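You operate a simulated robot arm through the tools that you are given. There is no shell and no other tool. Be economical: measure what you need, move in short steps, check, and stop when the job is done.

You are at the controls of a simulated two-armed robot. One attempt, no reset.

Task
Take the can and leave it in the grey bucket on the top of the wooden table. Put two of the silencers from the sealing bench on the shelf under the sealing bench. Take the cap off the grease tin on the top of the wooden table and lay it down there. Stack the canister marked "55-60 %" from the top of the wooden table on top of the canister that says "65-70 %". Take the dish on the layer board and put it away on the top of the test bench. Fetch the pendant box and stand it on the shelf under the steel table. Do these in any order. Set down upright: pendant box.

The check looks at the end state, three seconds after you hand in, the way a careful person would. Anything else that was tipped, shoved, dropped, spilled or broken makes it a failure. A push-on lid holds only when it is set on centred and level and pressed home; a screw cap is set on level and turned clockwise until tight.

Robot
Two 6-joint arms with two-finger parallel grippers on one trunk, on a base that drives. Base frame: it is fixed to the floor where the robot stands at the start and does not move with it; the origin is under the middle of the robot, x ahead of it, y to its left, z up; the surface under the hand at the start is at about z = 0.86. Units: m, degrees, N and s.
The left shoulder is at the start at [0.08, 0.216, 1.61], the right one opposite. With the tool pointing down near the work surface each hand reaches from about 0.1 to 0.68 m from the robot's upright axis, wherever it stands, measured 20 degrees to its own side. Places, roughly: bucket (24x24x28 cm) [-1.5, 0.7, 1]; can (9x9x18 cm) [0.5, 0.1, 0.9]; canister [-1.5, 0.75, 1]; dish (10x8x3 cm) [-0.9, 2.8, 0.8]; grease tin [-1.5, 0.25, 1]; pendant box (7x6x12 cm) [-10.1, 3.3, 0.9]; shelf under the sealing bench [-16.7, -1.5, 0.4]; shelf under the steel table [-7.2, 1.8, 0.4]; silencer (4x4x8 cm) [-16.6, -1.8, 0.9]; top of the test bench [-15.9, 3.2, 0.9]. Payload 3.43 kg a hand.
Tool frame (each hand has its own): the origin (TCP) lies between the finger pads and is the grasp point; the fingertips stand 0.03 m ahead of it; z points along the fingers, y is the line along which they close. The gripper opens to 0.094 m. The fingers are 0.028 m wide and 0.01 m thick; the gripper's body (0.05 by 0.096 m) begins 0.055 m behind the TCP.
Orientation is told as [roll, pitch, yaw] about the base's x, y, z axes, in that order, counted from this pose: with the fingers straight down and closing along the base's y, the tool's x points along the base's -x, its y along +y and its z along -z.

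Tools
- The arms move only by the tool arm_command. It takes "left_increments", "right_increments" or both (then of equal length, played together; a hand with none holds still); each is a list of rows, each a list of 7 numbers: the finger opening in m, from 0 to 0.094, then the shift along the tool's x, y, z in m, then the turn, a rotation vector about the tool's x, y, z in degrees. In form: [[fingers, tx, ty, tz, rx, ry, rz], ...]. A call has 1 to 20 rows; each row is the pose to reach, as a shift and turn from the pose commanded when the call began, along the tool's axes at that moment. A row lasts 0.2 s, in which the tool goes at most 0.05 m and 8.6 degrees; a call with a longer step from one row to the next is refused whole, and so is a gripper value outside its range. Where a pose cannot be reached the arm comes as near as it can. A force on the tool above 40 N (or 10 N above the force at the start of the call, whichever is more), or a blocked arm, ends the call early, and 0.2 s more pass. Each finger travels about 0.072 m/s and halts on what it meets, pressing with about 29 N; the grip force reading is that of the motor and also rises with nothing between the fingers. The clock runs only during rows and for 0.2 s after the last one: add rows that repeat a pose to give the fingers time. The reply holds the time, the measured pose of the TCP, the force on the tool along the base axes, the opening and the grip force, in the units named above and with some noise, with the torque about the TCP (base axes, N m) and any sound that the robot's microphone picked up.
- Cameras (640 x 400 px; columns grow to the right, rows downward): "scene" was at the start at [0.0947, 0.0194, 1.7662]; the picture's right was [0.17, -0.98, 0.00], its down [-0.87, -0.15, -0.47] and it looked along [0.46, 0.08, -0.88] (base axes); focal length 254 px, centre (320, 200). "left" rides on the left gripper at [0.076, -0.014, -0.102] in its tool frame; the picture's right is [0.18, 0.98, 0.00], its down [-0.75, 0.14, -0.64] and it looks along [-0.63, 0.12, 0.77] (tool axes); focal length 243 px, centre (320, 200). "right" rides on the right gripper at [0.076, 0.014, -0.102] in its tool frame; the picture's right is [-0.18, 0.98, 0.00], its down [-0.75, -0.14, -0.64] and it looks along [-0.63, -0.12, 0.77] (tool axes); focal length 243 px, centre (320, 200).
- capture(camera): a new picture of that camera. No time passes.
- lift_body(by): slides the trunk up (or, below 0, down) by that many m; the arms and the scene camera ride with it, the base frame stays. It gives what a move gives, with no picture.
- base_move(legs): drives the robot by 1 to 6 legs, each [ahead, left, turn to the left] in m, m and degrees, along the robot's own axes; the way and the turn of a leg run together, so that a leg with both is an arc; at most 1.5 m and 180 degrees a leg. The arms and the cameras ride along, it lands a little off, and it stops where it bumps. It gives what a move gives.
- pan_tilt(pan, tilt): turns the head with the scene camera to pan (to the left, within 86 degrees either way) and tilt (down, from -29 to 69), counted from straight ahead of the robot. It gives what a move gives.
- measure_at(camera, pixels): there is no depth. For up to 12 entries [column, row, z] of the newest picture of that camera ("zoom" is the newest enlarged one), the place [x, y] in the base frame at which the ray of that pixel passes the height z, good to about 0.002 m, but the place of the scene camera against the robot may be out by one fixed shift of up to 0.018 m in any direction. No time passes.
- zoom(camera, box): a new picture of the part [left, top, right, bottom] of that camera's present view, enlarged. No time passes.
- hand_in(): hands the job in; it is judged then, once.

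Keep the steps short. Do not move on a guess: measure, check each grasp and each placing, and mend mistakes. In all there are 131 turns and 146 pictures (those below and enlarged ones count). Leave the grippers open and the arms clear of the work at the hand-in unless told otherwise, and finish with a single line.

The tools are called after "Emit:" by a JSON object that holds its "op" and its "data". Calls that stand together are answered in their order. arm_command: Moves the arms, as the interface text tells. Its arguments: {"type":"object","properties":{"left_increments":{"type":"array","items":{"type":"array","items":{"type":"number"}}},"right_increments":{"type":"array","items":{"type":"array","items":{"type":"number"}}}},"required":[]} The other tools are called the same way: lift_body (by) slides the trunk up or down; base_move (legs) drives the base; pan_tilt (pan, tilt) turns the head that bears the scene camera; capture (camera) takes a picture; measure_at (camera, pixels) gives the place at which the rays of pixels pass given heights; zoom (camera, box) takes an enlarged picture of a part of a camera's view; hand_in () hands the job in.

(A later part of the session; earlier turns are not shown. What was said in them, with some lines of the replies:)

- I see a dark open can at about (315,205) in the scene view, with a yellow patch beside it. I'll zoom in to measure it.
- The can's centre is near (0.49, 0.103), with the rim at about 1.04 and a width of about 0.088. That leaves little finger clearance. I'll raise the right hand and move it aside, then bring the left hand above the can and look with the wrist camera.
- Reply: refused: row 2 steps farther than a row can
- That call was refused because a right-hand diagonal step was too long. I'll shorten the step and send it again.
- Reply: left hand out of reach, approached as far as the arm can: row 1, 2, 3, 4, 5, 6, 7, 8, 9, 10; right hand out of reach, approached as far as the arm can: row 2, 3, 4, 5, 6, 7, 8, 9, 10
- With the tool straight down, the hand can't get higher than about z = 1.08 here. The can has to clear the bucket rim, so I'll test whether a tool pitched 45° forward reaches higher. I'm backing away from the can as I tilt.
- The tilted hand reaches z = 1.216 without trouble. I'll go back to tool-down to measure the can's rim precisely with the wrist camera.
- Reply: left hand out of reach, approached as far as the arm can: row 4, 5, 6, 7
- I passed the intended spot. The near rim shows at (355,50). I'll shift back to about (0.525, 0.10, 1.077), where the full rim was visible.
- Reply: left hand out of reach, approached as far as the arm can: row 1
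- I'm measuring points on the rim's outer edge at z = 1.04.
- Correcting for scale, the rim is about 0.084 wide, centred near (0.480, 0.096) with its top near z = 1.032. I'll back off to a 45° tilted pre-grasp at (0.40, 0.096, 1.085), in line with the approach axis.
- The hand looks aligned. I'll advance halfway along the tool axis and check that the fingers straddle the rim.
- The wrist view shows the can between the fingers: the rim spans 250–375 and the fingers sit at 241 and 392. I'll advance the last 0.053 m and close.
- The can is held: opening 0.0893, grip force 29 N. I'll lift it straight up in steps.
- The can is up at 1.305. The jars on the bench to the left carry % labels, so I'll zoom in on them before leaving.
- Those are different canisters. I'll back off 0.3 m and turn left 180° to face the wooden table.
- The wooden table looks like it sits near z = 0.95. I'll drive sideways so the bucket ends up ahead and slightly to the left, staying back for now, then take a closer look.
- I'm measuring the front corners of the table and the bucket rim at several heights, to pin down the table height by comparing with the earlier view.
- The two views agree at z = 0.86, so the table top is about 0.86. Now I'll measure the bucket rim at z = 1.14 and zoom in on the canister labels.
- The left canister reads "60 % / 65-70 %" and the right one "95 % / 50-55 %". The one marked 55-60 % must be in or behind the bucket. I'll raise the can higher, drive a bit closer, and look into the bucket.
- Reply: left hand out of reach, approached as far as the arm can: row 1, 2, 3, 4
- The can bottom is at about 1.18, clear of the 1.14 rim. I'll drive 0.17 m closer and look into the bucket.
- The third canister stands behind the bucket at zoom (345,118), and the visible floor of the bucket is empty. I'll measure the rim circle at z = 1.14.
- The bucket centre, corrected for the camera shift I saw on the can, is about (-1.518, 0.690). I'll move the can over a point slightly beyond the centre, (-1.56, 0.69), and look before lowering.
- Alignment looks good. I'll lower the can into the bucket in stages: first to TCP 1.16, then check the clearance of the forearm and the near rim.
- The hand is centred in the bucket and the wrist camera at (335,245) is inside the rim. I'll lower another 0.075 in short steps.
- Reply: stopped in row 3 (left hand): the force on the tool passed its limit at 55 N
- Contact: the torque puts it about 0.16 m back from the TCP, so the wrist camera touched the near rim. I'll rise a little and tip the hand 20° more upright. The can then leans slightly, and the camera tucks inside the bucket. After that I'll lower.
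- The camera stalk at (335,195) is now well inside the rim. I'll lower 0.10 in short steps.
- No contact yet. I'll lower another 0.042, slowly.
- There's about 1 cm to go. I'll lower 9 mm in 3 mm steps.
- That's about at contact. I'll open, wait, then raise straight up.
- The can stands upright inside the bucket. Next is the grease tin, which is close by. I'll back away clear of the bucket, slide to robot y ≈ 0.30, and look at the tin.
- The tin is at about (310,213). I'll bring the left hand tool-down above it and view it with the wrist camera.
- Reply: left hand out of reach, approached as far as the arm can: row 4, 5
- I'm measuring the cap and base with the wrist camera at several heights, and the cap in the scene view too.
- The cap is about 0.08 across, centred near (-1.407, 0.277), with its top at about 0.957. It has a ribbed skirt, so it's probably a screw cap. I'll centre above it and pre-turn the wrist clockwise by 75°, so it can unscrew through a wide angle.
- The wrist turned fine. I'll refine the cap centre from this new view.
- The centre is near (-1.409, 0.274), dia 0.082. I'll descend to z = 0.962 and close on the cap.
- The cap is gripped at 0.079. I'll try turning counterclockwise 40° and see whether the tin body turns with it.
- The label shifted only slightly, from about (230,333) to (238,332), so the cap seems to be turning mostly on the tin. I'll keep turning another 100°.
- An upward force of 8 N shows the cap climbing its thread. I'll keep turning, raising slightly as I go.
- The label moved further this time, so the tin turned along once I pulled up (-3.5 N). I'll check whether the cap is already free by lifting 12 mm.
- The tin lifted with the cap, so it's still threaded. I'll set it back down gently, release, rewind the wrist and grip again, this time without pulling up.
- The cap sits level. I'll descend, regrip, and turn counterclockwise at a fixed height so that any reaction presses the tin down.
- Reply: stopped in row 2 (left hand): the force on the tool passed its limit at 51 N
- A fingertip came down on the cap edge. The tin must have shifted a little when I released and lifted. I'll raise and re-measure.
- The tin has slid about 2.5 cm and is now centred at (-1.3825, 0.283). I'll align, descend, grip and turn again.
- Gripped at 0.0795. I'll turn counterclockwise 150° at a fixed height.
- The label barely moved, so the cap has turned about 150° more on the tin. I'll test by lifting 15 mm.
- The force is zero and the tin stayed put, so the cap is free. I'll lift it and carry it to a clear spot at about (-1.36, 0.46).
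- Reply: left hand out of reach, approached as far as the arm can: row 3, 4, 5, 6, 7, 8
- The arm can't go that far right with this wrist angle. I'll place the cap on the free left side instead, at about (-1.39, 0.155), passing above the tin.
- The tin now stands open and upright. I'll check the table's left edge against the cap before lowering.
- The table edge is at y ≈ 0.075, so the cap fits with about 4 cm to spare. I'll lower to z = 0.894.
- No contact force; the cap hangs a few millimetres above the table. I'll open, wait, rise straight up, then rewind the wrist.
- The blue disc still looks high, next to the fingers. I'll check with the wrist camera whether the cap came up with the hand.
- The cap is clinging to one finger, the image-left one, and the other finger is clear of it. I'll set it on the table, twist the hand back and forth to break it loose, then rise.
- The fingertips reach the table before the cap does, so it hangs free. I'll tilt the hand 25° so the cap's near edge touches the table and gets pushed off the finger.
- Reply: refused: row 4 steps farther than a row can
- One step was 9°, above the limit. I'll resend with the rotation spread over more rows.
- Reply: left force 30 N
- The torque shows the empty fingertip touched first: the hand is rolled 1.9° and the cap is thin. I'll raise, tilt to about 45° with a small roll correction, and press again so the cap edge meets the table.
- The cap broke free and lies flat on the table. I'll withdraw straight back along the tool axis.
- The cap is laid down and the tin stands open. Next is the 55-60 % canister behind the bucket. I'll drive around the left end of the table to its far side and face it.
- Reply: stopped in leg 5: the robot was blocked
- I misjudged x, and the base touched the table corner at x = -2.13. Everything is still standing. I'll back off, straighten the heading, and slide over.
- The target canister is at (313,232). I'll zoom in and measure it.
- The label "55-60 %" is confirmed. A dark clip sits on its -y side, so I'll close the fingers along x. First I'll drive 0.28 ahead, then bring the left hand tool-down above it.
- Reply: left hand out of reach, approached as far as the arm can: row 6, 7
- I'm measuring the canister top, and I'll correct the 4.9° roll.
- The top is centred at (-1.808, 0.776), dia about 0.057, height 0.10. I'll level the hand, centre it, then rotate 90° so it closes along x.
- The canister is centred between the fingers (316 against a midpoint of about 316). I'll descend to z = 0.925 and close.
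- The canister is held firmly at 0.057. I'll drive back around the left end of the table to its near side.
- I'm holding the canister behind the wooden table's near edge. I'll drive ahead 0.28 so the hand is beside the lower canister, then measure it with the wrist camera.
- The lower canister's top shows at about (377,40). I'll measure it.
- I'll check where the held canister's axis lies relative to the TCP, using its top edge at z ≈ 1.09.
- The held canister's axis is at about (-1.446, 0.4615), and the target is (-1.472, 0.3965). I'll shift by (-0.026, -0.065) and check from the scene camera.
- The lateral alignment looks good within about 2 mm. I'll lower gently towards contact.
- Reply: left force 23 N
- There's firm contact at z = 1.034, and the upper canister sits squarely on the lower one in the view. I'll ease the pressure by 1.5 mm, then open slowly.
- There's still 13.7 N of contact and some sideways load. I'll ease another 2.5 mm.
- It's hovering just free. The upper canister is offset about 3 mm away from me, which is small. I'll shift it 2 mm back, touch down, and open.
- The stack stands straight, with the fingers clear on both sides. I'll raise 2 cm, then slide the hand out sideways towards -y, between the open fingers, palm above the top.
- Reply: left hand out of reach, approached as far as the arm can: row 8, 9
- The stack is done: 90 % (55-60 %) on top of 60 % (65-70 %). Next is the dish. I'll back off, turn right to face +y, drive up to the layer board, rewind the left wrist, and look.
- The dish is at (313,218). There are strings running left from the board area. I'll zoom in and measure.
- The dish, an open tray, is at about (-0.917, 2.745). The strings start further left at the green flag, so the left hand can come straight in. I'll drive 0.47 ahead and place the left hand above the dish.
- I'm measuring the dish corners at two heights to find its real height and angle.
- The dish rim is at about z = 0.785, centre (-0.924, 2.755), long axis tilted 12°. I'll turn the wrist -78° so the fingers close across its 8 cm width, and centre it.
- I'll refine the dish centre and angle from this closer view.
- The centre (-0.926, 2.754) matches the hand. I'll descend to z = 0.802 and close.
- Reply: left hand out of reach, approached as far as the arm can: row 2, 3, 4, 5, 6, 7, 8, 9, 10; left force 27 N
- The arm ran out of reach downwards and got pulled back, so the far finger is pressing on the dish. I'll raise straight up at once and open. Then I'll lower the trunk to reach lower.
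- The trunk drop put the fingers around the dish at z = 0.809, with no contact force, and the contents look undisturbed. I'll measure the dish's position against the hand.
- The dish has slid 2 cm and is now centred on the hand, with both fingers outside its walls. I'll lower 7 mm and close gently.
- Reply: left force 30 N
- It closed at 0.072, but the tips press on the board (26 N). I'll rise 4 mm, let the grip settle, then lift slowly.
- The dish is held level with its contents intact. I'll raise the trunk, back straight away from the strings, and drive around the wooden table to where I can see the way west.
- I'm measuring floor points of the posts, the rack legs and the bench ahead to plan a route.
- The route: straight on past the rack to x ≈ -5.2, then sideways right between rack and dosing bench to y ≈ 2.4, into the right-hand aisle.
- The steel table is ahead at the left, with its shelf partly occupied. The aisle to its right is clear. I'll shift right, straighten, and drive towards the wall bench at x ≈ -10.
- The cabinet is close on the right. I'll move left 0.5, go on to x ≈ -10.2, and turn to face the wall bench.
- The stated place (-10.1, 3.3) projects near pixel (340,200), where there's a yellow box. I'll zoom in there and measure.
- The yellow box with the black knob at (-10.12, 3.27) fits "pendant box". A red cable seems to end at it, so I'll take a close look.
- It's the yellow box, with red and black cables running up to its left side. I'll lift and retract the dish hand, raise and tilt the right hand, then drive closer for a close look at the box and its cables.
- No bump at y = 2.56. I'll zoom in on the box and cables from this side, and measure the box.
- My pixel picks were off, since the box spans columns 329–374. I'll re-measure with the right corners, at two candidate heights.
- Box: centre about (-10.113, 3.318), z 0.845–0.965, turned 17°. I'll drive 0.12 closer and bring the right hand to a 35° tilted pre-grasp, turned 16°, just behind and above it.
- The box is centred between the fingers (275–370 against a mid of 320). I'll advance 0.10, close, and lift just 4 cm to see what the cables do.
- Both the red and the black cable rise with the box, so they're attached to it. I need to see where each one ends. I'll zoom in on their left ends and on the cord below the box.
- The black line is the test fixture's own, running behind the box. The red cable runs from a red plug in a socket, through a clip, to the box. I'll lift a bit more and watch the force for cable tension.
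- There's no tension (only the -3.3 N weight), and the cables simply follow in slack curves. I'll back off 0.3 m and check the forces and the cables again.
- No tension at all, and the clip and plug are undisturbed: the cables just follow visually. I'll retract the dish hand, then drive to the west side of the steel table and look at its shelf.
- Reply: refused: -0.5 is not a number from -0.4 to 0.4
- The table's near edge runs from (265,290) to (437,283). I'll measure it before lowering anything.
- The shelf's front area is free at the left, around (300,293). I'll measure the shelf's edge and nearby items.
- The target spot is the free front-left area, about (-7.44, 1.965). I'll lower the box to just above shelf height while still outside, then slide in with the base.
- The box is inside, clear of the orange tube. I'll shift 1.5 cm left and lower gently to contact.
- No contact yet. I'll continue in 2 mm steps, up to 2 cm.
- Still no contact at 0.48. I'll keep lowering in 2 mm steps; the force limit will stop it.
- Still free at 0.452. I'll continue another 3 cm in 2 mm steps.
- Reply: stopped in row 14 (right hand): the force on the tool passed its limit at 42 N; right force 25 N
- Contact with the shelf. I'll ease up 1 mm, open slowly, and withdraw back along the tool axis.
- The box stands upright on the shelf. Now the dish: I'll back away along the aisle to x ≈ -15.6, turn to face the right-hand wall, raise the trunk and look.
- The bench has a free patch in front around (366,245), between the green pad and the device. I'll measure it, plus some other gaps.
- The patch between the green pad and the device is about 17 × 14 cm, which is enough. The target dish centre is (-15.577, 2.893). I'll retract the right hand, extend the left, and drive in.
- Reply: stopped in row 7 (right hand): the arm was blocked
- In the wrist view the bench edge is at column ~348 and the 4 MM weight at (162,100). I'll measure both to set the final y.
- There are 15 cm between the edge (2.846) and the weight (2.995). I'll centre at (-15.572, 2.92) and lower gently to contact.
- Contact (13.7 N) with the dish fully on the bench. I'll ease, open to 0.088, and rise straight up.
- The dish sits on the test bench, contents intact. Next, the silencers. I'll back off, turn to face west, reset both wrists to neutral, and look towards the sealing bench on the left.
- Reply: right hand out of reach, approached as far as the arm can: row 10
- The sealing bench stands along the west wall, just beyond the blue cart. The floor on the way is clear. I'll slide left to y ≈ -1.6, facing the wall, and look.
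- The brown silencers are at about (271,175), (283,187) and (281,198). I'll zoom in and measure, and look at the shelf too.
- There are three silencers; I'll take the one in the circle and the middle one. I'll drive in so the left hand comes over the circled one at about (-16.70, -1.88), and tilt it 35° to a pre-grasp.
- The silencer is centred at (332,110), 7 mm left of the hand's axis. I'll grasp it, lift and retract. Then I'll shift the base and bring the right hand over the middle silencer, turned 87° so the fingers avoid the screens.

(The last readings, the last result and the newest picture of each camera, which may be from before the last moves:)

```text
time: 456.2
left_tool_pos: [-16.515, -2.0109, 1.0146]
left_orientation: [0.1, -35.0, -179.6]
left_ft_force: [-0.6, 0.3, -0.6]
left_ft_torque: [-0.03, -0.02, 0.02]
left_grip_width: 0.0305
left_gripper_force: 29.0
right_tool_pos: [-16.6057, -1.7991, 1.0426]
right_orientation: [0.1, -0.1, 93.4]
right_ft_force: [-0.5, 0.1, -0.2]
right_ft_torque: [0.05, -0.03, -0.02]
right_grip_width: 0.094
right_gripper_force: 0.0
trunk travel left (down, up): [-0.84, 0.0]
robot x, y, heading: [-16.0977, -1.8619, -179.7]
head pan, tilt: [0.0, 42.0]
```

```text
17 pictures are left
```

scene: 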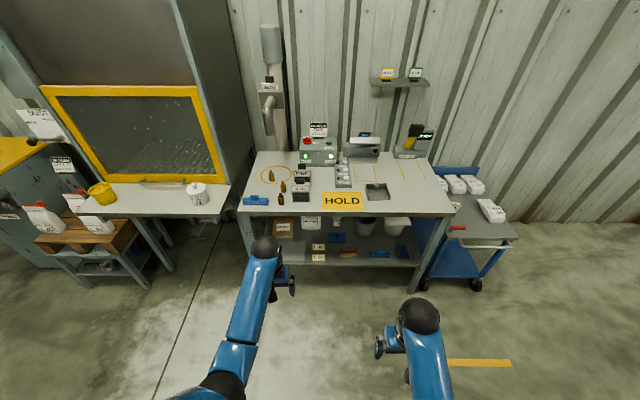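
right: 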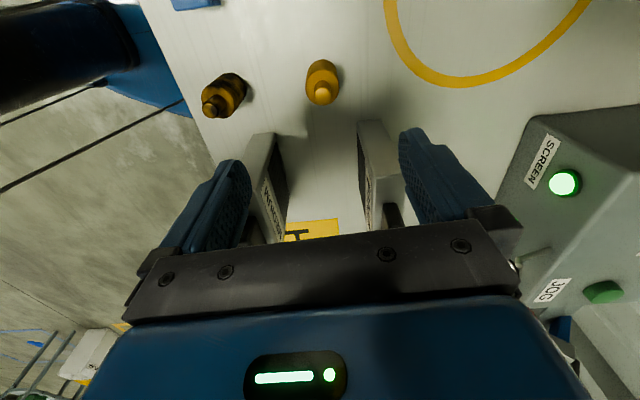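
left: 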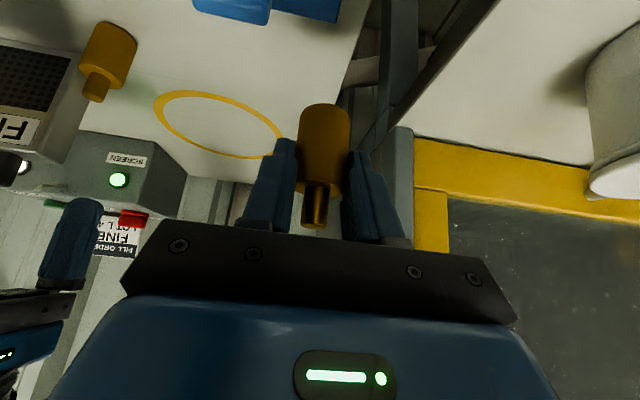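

The left hand holds its silencer (0.031). The middle silencer sits 16 mm to the camera side of the right hand. I'll shift, grasp and lift it, then back off, lower the trunk 0.5, and bring both hands to shelf height, still outside.

Emit:
{"op": "arm_command", "data": {"right_increments": [[0.08, 0.008, 0.002, 0.02, 0, 0, 0], [0.08, 0.016, 0.003, 0.06, 0, 0, 0], [0.08, 0.016, 0.003, 0.1, 0, 0, 0], [0.08, 0.016, 0.003, 0.125, 0, 0, 0], [0.08, 0.016, 0.003, 0.13, 0, 0, 0], [0.06, 0.016, 0.003, 0.13, 0, 0, 0], [0.04, 0.016, 0.003, 0.13, 0, 0, 0], [0.02, 0.016, 0.003, 0.13, 0, 0, 0], [0.02, 0.016, 0.003, 0.13, 0, 0, 0], [0.02, 0.016, 0.003, 0.1, 0, 0, 0], [0.02, 0.016, 0.003, 0.06, 0, 0, 0], [0.02, 0.016, 0.003, 0.02, 0, 0, 0], [0.02, 0.016, 0.003, 0, 0, 0, 0]]}}

Emit:
{"op": "base_move", "data": {"legs": [[-0.35, 0, 0]]}}

Emit:
{"op": "lift_body", "data": {"by": -0.4}}

Emit:
{"op": "lift_body", "data": {"by": -0.1}}

Emit:
{"op": "arm_command", "data": {"left_increments": [[0.025, -0.011, -0.012, 0.02, 0, 0, 0], [0.025, -0.022, -0.024, 0.04, 0, 0, 0], [0.025, -0.034, -0.037, 0.06, 0, 0, 0], [0.025, -0.045, -0.049, 0.08, 0, 0, 0], [0.025, -0.045, -0.049, 0.08, 0, 0, 0]], "right_increments": [[0.02, -0.015, -0.003, 0.016, 0, 0, 0], [0.02, -0.03, -0.006, 0.032, 0, 0, 0], [0.02, -0.044, -0.009, 0.048, 0, 0, 0], [0.02, -0.058, -0.011, 0.065, 0, 0, 0], [0.02, -0.058, -0.011, 0.065, 0, 0, 0]]}}

Emit:
{"op": "pan_tilt", "data": {"pan": 0, "tilt": 35}}

Emit:
{"op": "capture", "data": {"camera": "scene"}}

Emit:
{"op": "capture", "data": {"camera": "right"}}

```text
time: 459.0
left_tool_pos: [-16.5149, -2.0103, 1.0137]
left_orientation: [0.0, -34.9, -179.6]
left_ft_force: [-0.1, -0.2, -0.5]
left_ft_torque: [0.02, 0.02, -0.03]
left_grip_width: 0.0307
left_gripper_force: 29.0
right_tool_pos: [-16.6091, -1.8131, 1.0442]
right_orientation: [0.1, 0.0, 93.5]
right_ft_force: [0.6, 0.3, -1.0]
right_ft_torque: [-0.02, 0.02, -0.03]
right_grip_width: 0.0311
right_gripper_force: 28.9
trunk travel left (down, up): [-0.84, 0.0]
robot x, y, heading: [-16.0941, -1.8651, -179.8]
head pan, tilt: [0.0, 42.0]
```

```text
time: 461.3
left_tool_pos: [-16.1721, -2.0092, 1.0133]
left_orientation: [0.2, -34.7, -179.5]
left_ft_force: [0.1, 1.0, -1.3]
left_ft_torque: [-0.05, -0.03, -0.02]
left_grip_width: 0.0307
left_gripper_force: 29.3
right_tool_pos: [-16.2676, -1.8121, 1.043]
right_orientation: [-0.1, -0.1, 93.7]
right_ft_force: [0.5, 0.4, -1.8]
right_ft_torque: [0.02, 0.01, 0.0]
right_grip_width: 0.0306
right_gripper_force: 29.3
trunk travel left (down, up): [-0.84, 0.0]
robot x, y, heading: [-15.7513, -1.8576, -179.5]
head pan, tilt: [0.0, 42.0]
```

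```text
time: 465.1
left_tool_pos: [-16.1686, -2.009, 0.6141]
left_orientation: [0.0, -35.0, -179.5]
left_ft_force: [0.3, 0.4, -1.2]
left_ft_torque: [0.02, 0.01, 0.01]
left_grip_width: 0.0306
left_gripper_force: 29.2
right_tool_pos: [-16.2647, -1.8117, 0.6436]
right_orientation: [0.1, 0.0, 93.7]
right_ft_force: [-0.2, -0.3, -0.6]
right_ft_torque: [0.01, 0.0, -0.01]
right_grip_width: 0.0307
right_gripper_force: 29.5
trunk travel left (down, up): [-0.44, 0.4]
robot x, y, heading: [-15.7495, -1.8581, -179.6]
head pan, tilt: [0.0, 42.0]
```

```text
time: 466.4
left_tool_pos: [-16.1691, -2.0097, 0.5149]
left_orientation: [0.1, -34.9, -179.5]
left_ft_force: [0.4, 0.1, -1.4]
left_ft_torque: [-0.02, -0.01, 0.02]
left_grip_width: 0.0304
left_gripper_force: 29.0
right_tool_pos: [-16.2651, -1.8124, 0.5433]
right_orientation: [0.1, 0.0, 93.7]
right_ft_force: [0.5, -0.8, -0.4]
right_ft_torque: [-0.02, -0.02, 0.02]
right_grip_width: 0.0308
right_gripper_force: 28.5
trunk travel left (down, up): [-0.34, 0.5]
robot x, y, heading: [-15.7502, -1.8584, -179.7]
head pan, tilt: [0.0, 42.0]
```

```text
time: 467.6
left_tool_pos: [-16.2545, -1.9614, 0.4754]
left_orientation: [0.0, -35.0, -179.4]
left_ft_force: [0.5, -0.6, -1.2]
left_ft_torque: [0.0, 0.0, 0.02]
left_grip_width: 0.0309
left_gripper_force: 29.1
right_tool_pos: [-16.2589, -1.7547, 0.4785]
right_orientation: [0.1, 0.0, 93.7]
right_ft_force: [-1.3, 0.4, -1.2]
right_ft_torque: [-0.01, 0.01, -0.03]
right_grip_width: 0.0306
right_gripper_force: 28.9
trunk travel left (down, up): [-0.34, 0.5]
robot x, y, heading: [-15.7521, -1.86, -179.7]
head pan, tilt: [0.0, 42.0]
```

```text
time: 468.3
left_tool_pos: [-16.2534, -1.9627, 0.4771]
left_orientation: [0.1, -34.9, -179.5]
left_ft_force: [-0.8, 0.2, -0.4]
left_ft_torque: [-0.03, -0.01, 0.01]
left_grip_width: 0.0305
left_gripper_force: 29.0
right_tool_pos: [-16.259, -1.754, 0.4778]
right_orientation: [0.0, 0.0, 93.7]
right_ft_force: [-0.6, 0.5, -0.9]
right_ft_torque: [-0.02, -0.02, 0.02]
right_grip_width: 0.0307
right_gripper_force: 29.0
trunk travel left (down, up): [-0.34, 0.5]
robot x, y, heading: [-15.7533, -1.8532, -179.9]
head pan, tilt: [0.0, 35.0]
```

```text
16 pictures are left
```

scene: 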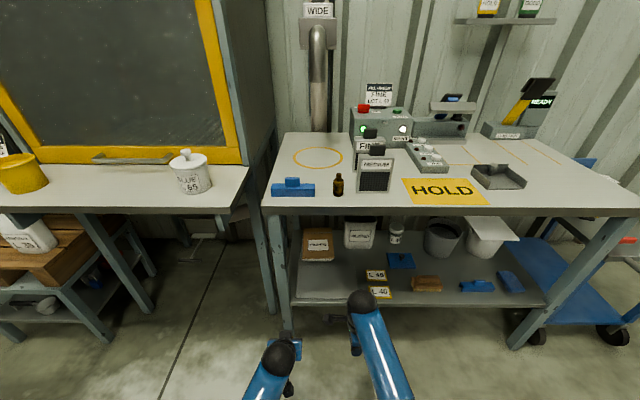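

```text
15 pictures are left
```

right: 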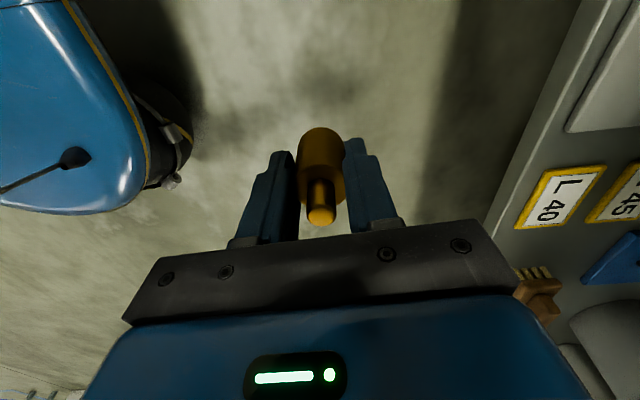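

Both silencers are held. I'll measure the two free gaps on the shelf: between L 40 and the brush, and between the brush and the blue block.

Emit:
{"op": "measure_at", "data": {"camera": "scene", "pixels": [[391, 290, 0.38], [411, 288, 0.38], [442, 288, 0.38], [460, 290, 0.38], [420, 302, 0.38], [420, 302, 0.34], [401, 280, 0.38], [451, 280, 0.38], [420, 205, 0.87], [545, 303, 0.38], [290, 303, 0.38]]}}

Emit:
{"op": "zoom", "data": {"camera": "scene", "box": [280, 225, 540, 315]}}

```text
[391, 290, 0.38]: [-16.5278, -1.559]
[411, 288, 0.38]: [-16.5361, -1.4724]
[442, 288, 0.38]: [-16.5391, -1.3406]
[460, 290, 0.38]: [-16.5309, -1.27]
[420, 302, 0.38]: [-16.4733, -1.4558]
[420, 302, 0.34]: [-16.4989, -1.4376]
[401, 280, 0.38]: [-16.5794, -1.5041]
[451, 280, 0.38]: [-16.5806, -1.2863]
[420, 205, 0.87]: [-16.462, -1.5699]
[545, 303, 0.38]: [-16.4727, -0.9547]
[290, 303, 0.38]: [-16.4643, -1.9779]
```

```text
2.46 times, centred on (410, 270) of scene
```

zoom: 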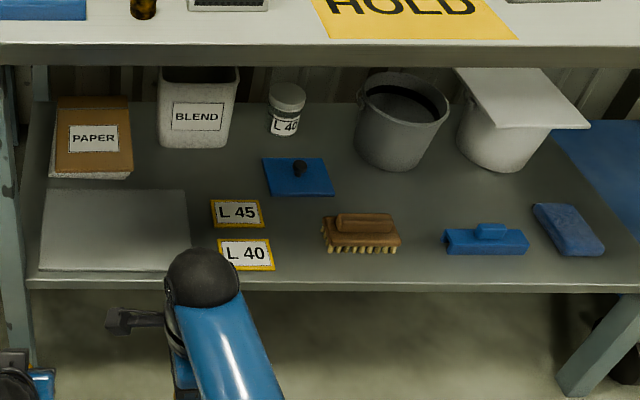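

The gaps are centred at y = -1.507 and -1.297 (true), matching the hands' spacing of 0.21. I'll drive sideways and in, so both silencers hover 6 cm inside the shelf edge.

Emit:
{"op": "base_move", "data": {"legs": [[0, -0.456, 0], [0.268, 0, 0]]}}

Emit:
{"op": "capture", "data": {"camera": "left"}}

Emit:
{"op": "capture", "data": {"camera": "right"}}

Emit:
{"op": "zoom", "data": {"camera": "scene", "box": [200, 220, 480, 395]}}

```text
time: 472.6
left_tool_pos: [-16.5316, -1.5103, 0.4763]
left_orientation: [0.1, -34.9, -179.2]
left_ft_force: [-1.1, -0.7, -1.8]
left_ft_torque: [0.04, -0.02, -0.01]
left_grip_width: 0.0307
left_gripper_force: 29.1
right_tool_pos: [-16.5374, -1.3035, 0.479]
right_orientation: [0.0, -0.1, 93.9]
right_ft_force: [-0.6, 0.2, -0.6]
right_ft_torque: [-0.01, 0.03, -0.01]
right_grip_width: 0.0306
right_gripper_force: 29.4
trunk travel left (down, up): [-0.34, 0.5]
robot x, y, heading: [-16.0295, -1.4089, -179.5]
head pan, tilt: [0.0, 35.0]
```

```text
13 pictures are left
```

left: 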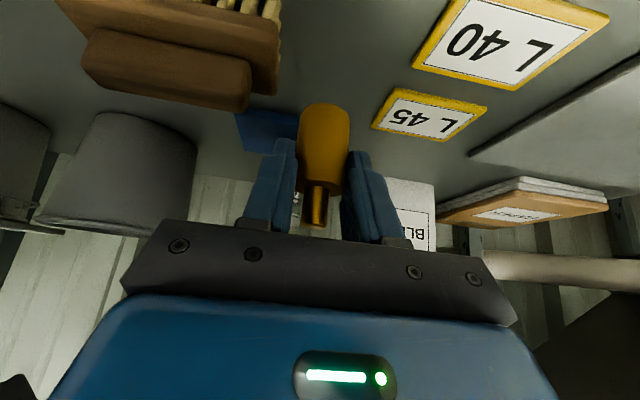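

```text
12 pictures are left
```

right: 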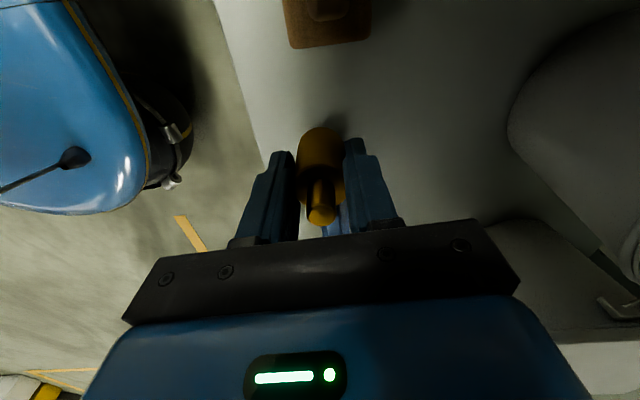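

```text
2.29 times, centred on (340, 308) of scene
```

zoom: 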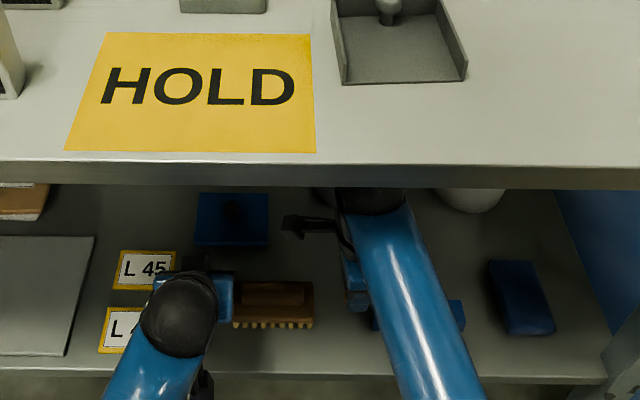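

Both silencers hover over clear spots. I'll lower both hands together in small steps until contact.

Emit:
{"op": "arm_command", "data": {"left_increments": [[0.025, 0.0115, 0, 0.0164, 0, 0, 0], [0.025, 0.0201, 0, 0.0287, 0, 0, 0], [0.025, 0.0253, 0, 0.036, 0, 0, 0], [0.025, 0.0265, 0, 0.0377, 0, 0, 0], [0.025, 0.0281, 0, 0.0401, 0, 0, 0], [0.025, 0.0298, 0, 0.0426, 0, 0, 0], [0.025, 0.0316, 0, 0.045, 0, 0, 0], [0.025, 0.0333, 0, 0.0475, 0, 0, 0], [0.025, 0.035, 0, 0.05, 0, 0, 0]], "right_increments": [[0.02, 0, 0, 0.02, 0, 0, 0], [0.02, 0, 0, 0.035, 0, 0, 0], [0.02, 0, 0, 0.044, 0, 0, 0], [0.02, 0, 0, 0.046, 0, 0, 0], [0.02, 0, 0, 0.049, 0, 0, 0], [0.02, 0, 0, 0.052, 0, 0, 0], [0.02, 0, 0, 0.055, 0, 0, 0], [0.02, 0, 0, 0.058, 0, 0, 0], [0.02, 0, 0, 0.061, 0, 0, 0]]}}

```text
time: 474.6
left_tool_pos: [-16.5326, -1.5125, 0.4157]
left_orientation: [0.1, -34.9, -179.2]
left_ft_force: [0.0, -1.3, -1.1]
left_ft_torque: [0.01, -0.01, -0.01]
left_grip_width: 0.0302
left_gripper_force: 29.1
right_tool_pos: [-16.5359, -1.3061, 0.4184]
right_orientation: [0.1, 0.0, 93.9]
right_ft_force: [0.5, 0.5, -0.1]
right_ft_torque: [-0.02, -0.03, 0.01]
right_grip_width: 0.0306
right_gripper_force: 28.7
trunk travel left (down, up): [-0.34, 0.5]
robot x, y, heading: [-16.029, -1.4094, -179.2]
head pan, tilt: [0.0, 35.0]
```

No contact at 0.416. I'll continue in 2.5 mm steps.

Emit:
{"op": "arm_command", "data": {"left_increments": [[0.025, 0.0029, 0, 0.0041, 0, 0, 0], [0.025, 0.0057, 0, 0.0082, 0, 0, 0], [0.025, 0.0086, 0, 0.0123, 0, 0, 0], [0.025, 0.01, 0, 0.0143, 0, 0, 0], [0.025, 0.0115, 0, 0.0164, 0, 0, 0], [0.025, 0.0129, 0, 0.0184, 0, 0, 0], [0.025, 0.0144, 0, 0.0205, 0, 0, 0], [0.025, 0.0158, 0, 0.0225, 0, 0, 0], [0.025, 0.0172, 0, 0.0246, 0, 0, 0], [0.025, 0.0187, 0, 0.0266, 0, 0, 0], [0.025, 0.0201, 0, 0.0287, 0, 0, 0], [0.025, 0.0215, 0, 0.0307, 0, 0, 0], [0.025, 0.023, 0, 0.0328, 0, 0, 0]], "right_increments": [[0.02, 0, 0, 0.005, 0, 0, 0], [0.02, 0, 0, 0.01, 0, 0, 0], [0.02, 0, 0, 0.015, 0, 0, 0], [0.02, 0, 0, 0.0175, 0, 0, 0], [0.02, 0, 0, 0.02, 0, 0, 0], [0.02, 0, 0, 0.0225, 0, 0, 0], [0.02, 0, 0, 0.025, 0, 0, 0], [0.02, 0, 0, 0.0275, 0, 0, 0], [0.02, 0, 0, 0.03, 0, 0, 0], [0.02, 0, 0, 0.0325, 0, 0, 0], [0.02, 0, 0, 0.035, 0, 0, 0], [0.02, 0, 0, 0.0375, 0, 0, 0], [0.02, 0, 0, 0.04, 0, 0, 0]]}}

Emit:
{"op": "capture", "data": {"camera": "left"}}

```text
time: 475.3
left_tool_pos: [-16.5355, -1.5098, 0.4102]
left_orientation: [-0.1, -36.1, -179.3]
left_ft_force: [-0.6, -1.9, 12.2]
left_ft_torque: [-0.09, 0.05, -0.02]
left_grip_width: 0.0307
left_gripper_force: 29.6
right_tool_pos: [-16.5386, -1.3058, 0.4124]
right_orientation: [0.7, 0.0, 94.0]
right_ft_force: [9.3, 1.7, 29.6]
right_ft_torque: [0.22, -0.62, -0.02]
right_grip_width: 0.0307
right_gripper_force: 29.5
trunk travel left (down, up): [-0.34, 0.5]
robot x, y, heading: [-16.0297, -1.4082, -179.0]
head pan, tilt: [0.0, 35.0]
stopped in row 3 (right hand): the force on the tool passed its limit at 47 N (the readings are from after the stop); the commanded pose is now the measured one
```

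```text
10 pictures are left
```

left: 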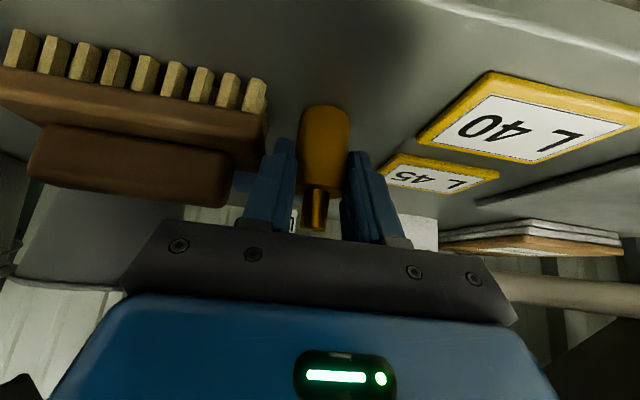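

Both silencers are on the shelf. I'll ease the pressure, open both hands modestly, then withdraw: the left along its axis, the right straight up.

Emit:
{"op": "arm_command", "data": {"left_increments": [[0.025, -0.0003, 0, -0.0006, 0, 0, 0], [0.035, -0.0003, 0, -0.0006, 0, 0, 0], [0.048, -0.0003, 0, -0.0006, 0, 0, 0], [0.048, -0.0003, 0, -0.0006, 0, 0, 0], [0.048, -0.0003, 0, -0.0006, 0, 0, 0], [0.048, -0.0003, 0, -0.015, 0, 0, 0], [0.048, -0.0003, 0, -0.035, 0, 0, 0], [0.048, -0.0003, 0, -0.06, 0, 0, 0], [0.048, -0.0003, 0, -0.09, 0, 0, 0], [0.048, -0.0003, 0, -0.11, 0, 0, 0]], "right_increments": [[0.02, 0, 0, -0.002, 0, 0, 0], [0.035, 0, 0, -0.002, 0, 0, 0], [0.05, 0, 0, -0.002, 0, 0, 0], [0.06, 0, 0, -0.002, 0, 0, 0], [0.06, 0, 0, -0.002, 0, 0, 0], [0.06, 0, 0, -0.015, 0, 0, 0], [0.06, 0, 0, -0.04, 0, 0, 0], [0.06, 0, 0, -0.065, 0, 0, 0], [0.06, 0, 0, -0.09, 0, 0, 0], [0.06, 0, 0, -0.105, 0, 0, 0]]}}

Emit:
{"op": "capture", "data": {"camera": "left"}}

Emit:
{"op": "capture", "data": {"camera": "right"}}

```text
time: 477.5
left_tool_pos: [-16.471, -1.5081, 0.4947]
left_orientation: [0.0, -35.5, -179.2]
left_ft_force: [0.5, 0.1, 1.3]
left_ft_torque: [-0.01, 0.02, -0.01]
left_grip_width: 0.0481
left_gripper_force: 0.0
right_tool_pos: [-16.5376, -1.3052, 0.5126]
right_orientation: [0.3, 0.0, 93.9]
right_ft_force: [-0.2, 0.7, 0.1]
right_ft_torque: [-0.01, 0.01, -0.02]
right_grip_width: 0.06
right_gripper_force: 0.1
trunk travel left (down, up): [-0.34, 0.5]
robot x, y, heading: [-16.0299, -1.4046, -179.3]
head pan, tilt: [0.0, 35.0]
```

```text
9 pictures are left
```

left: 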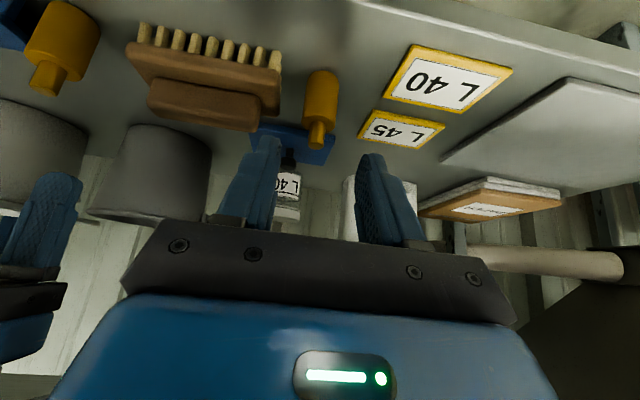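

```text
8 pictures are left
```

right: 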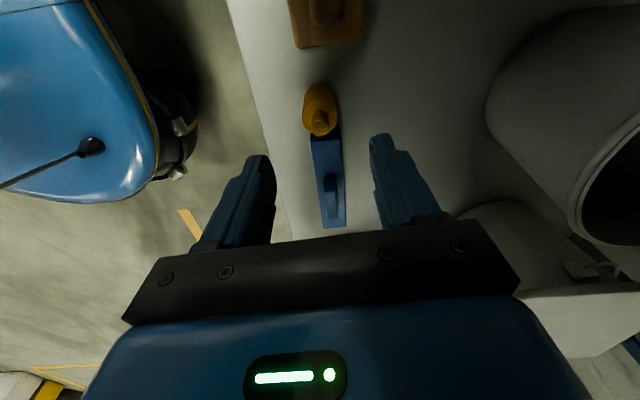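

Both silencers stand upright on the shelf. I'll back away straight, open both grippers, raise the trunk and take a final look.

Emit:
{"op": "base_move", "data": {"legs": [[-0.55, 0, 0]]}}

Emit:
{"op": "arm_command", "data": {"left_increments": [[0.094, 0, 0, 0, 0, 0, 0], [0.094, 0, 0, 0, 0, 0, 0], [0.094, 0, 0, 0, 0, 0, 0]], "right_increments": [[0.094, 0, 0, 0, 0, 0, 0], [0.094, 0, 0, 0, 0, 0, 0], [0.094, 0, 0, 0, 0, 0, 0]]}}

Emit:
{"op": "zoom", "data": {"camera": "scene", "box": [160, 120, 480, 320]}}

```text
time: 480.7
left_tool_pos: [-15.9167, -1.4995, 0.4953]
left_orientation: [-0.1, -35.4, -179.6]
left_ft_force: [-0.3, 0.2, -1.2]
left_ft_torque: [0.03, 0.01, -0.01]
left_grip_width: 0.0481
left_gripper_force: 0.1
right_tool_pos: [-15.981, -1.2961, 0.5135]
right_orientation: [0.3, 0.0, 93.5]
right_ft_force: [0.6, -0.4, 0.5]
right_ft_torque: [0.01, 0.0, 0.01]
right_grip_width: 0.0601
right_gripper_force: 0.1
trunk travel left (down, up): [-0.34, 0.5]
robot x, y, heading: [-15.4735, -1.4018, -179.8]
head pan, tilt: [0.0, 35.0]
```

```text
time: 481.5
left_tool_pos: [-15.9165, -1.5003, 0.4946]
left_orientation: [-0.1, -35.5, -179.7]
left_ft_force: [0.6, 0.3, -0.5]
left_ft_torque: [0.0, -0.01, 0.02]
left_grip_width: 0.0942
left_gripper_force: 0.0
right_tool_pos: [-15.9827, -1.2954, 0.5128]
right_orientation: [0.3, 0.0, 93.4]
right_ft_force: [-0.2, -0.3, -0.7]
right_ft_torque: [-0.03, -0.02, -0.01]
right_grip_width: 0.0942
right_gripper_force: 0.1
trunk travel left (down, up): [-0.34, 0.5]
robot x, y, heading: [-15.4733, -1.402, -179.6]
head pan, tilt: [0.0, 35.0]
```

```text
2.00 times, centred on (320, 220) of scene
5 turns are left
```

zoom: 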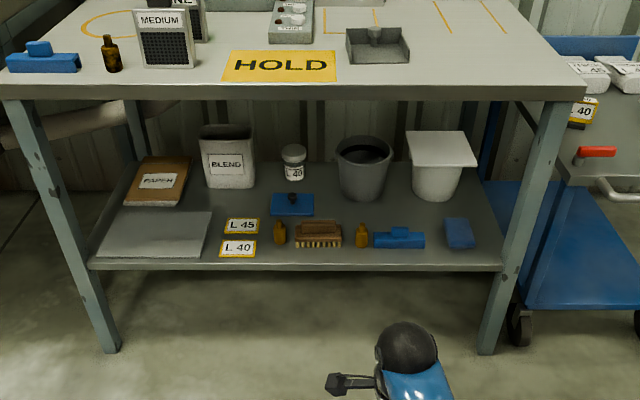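

Both silencers stand on the shelf at (279,232) and (362,235), and everything around them is undisturbed. The grippers are open and the arms are clear, so I'm handing in.

Emit:
{"op": "hand_in", "data": {}}

```text
The job is handed in.
```

All six jobs are finished and handed in. Along the way the grease tin slid about 2.5 cm, the base bumped the wooden table's corner with nothing tipped, and I don't know whether the pendant box's red and black cables matter.
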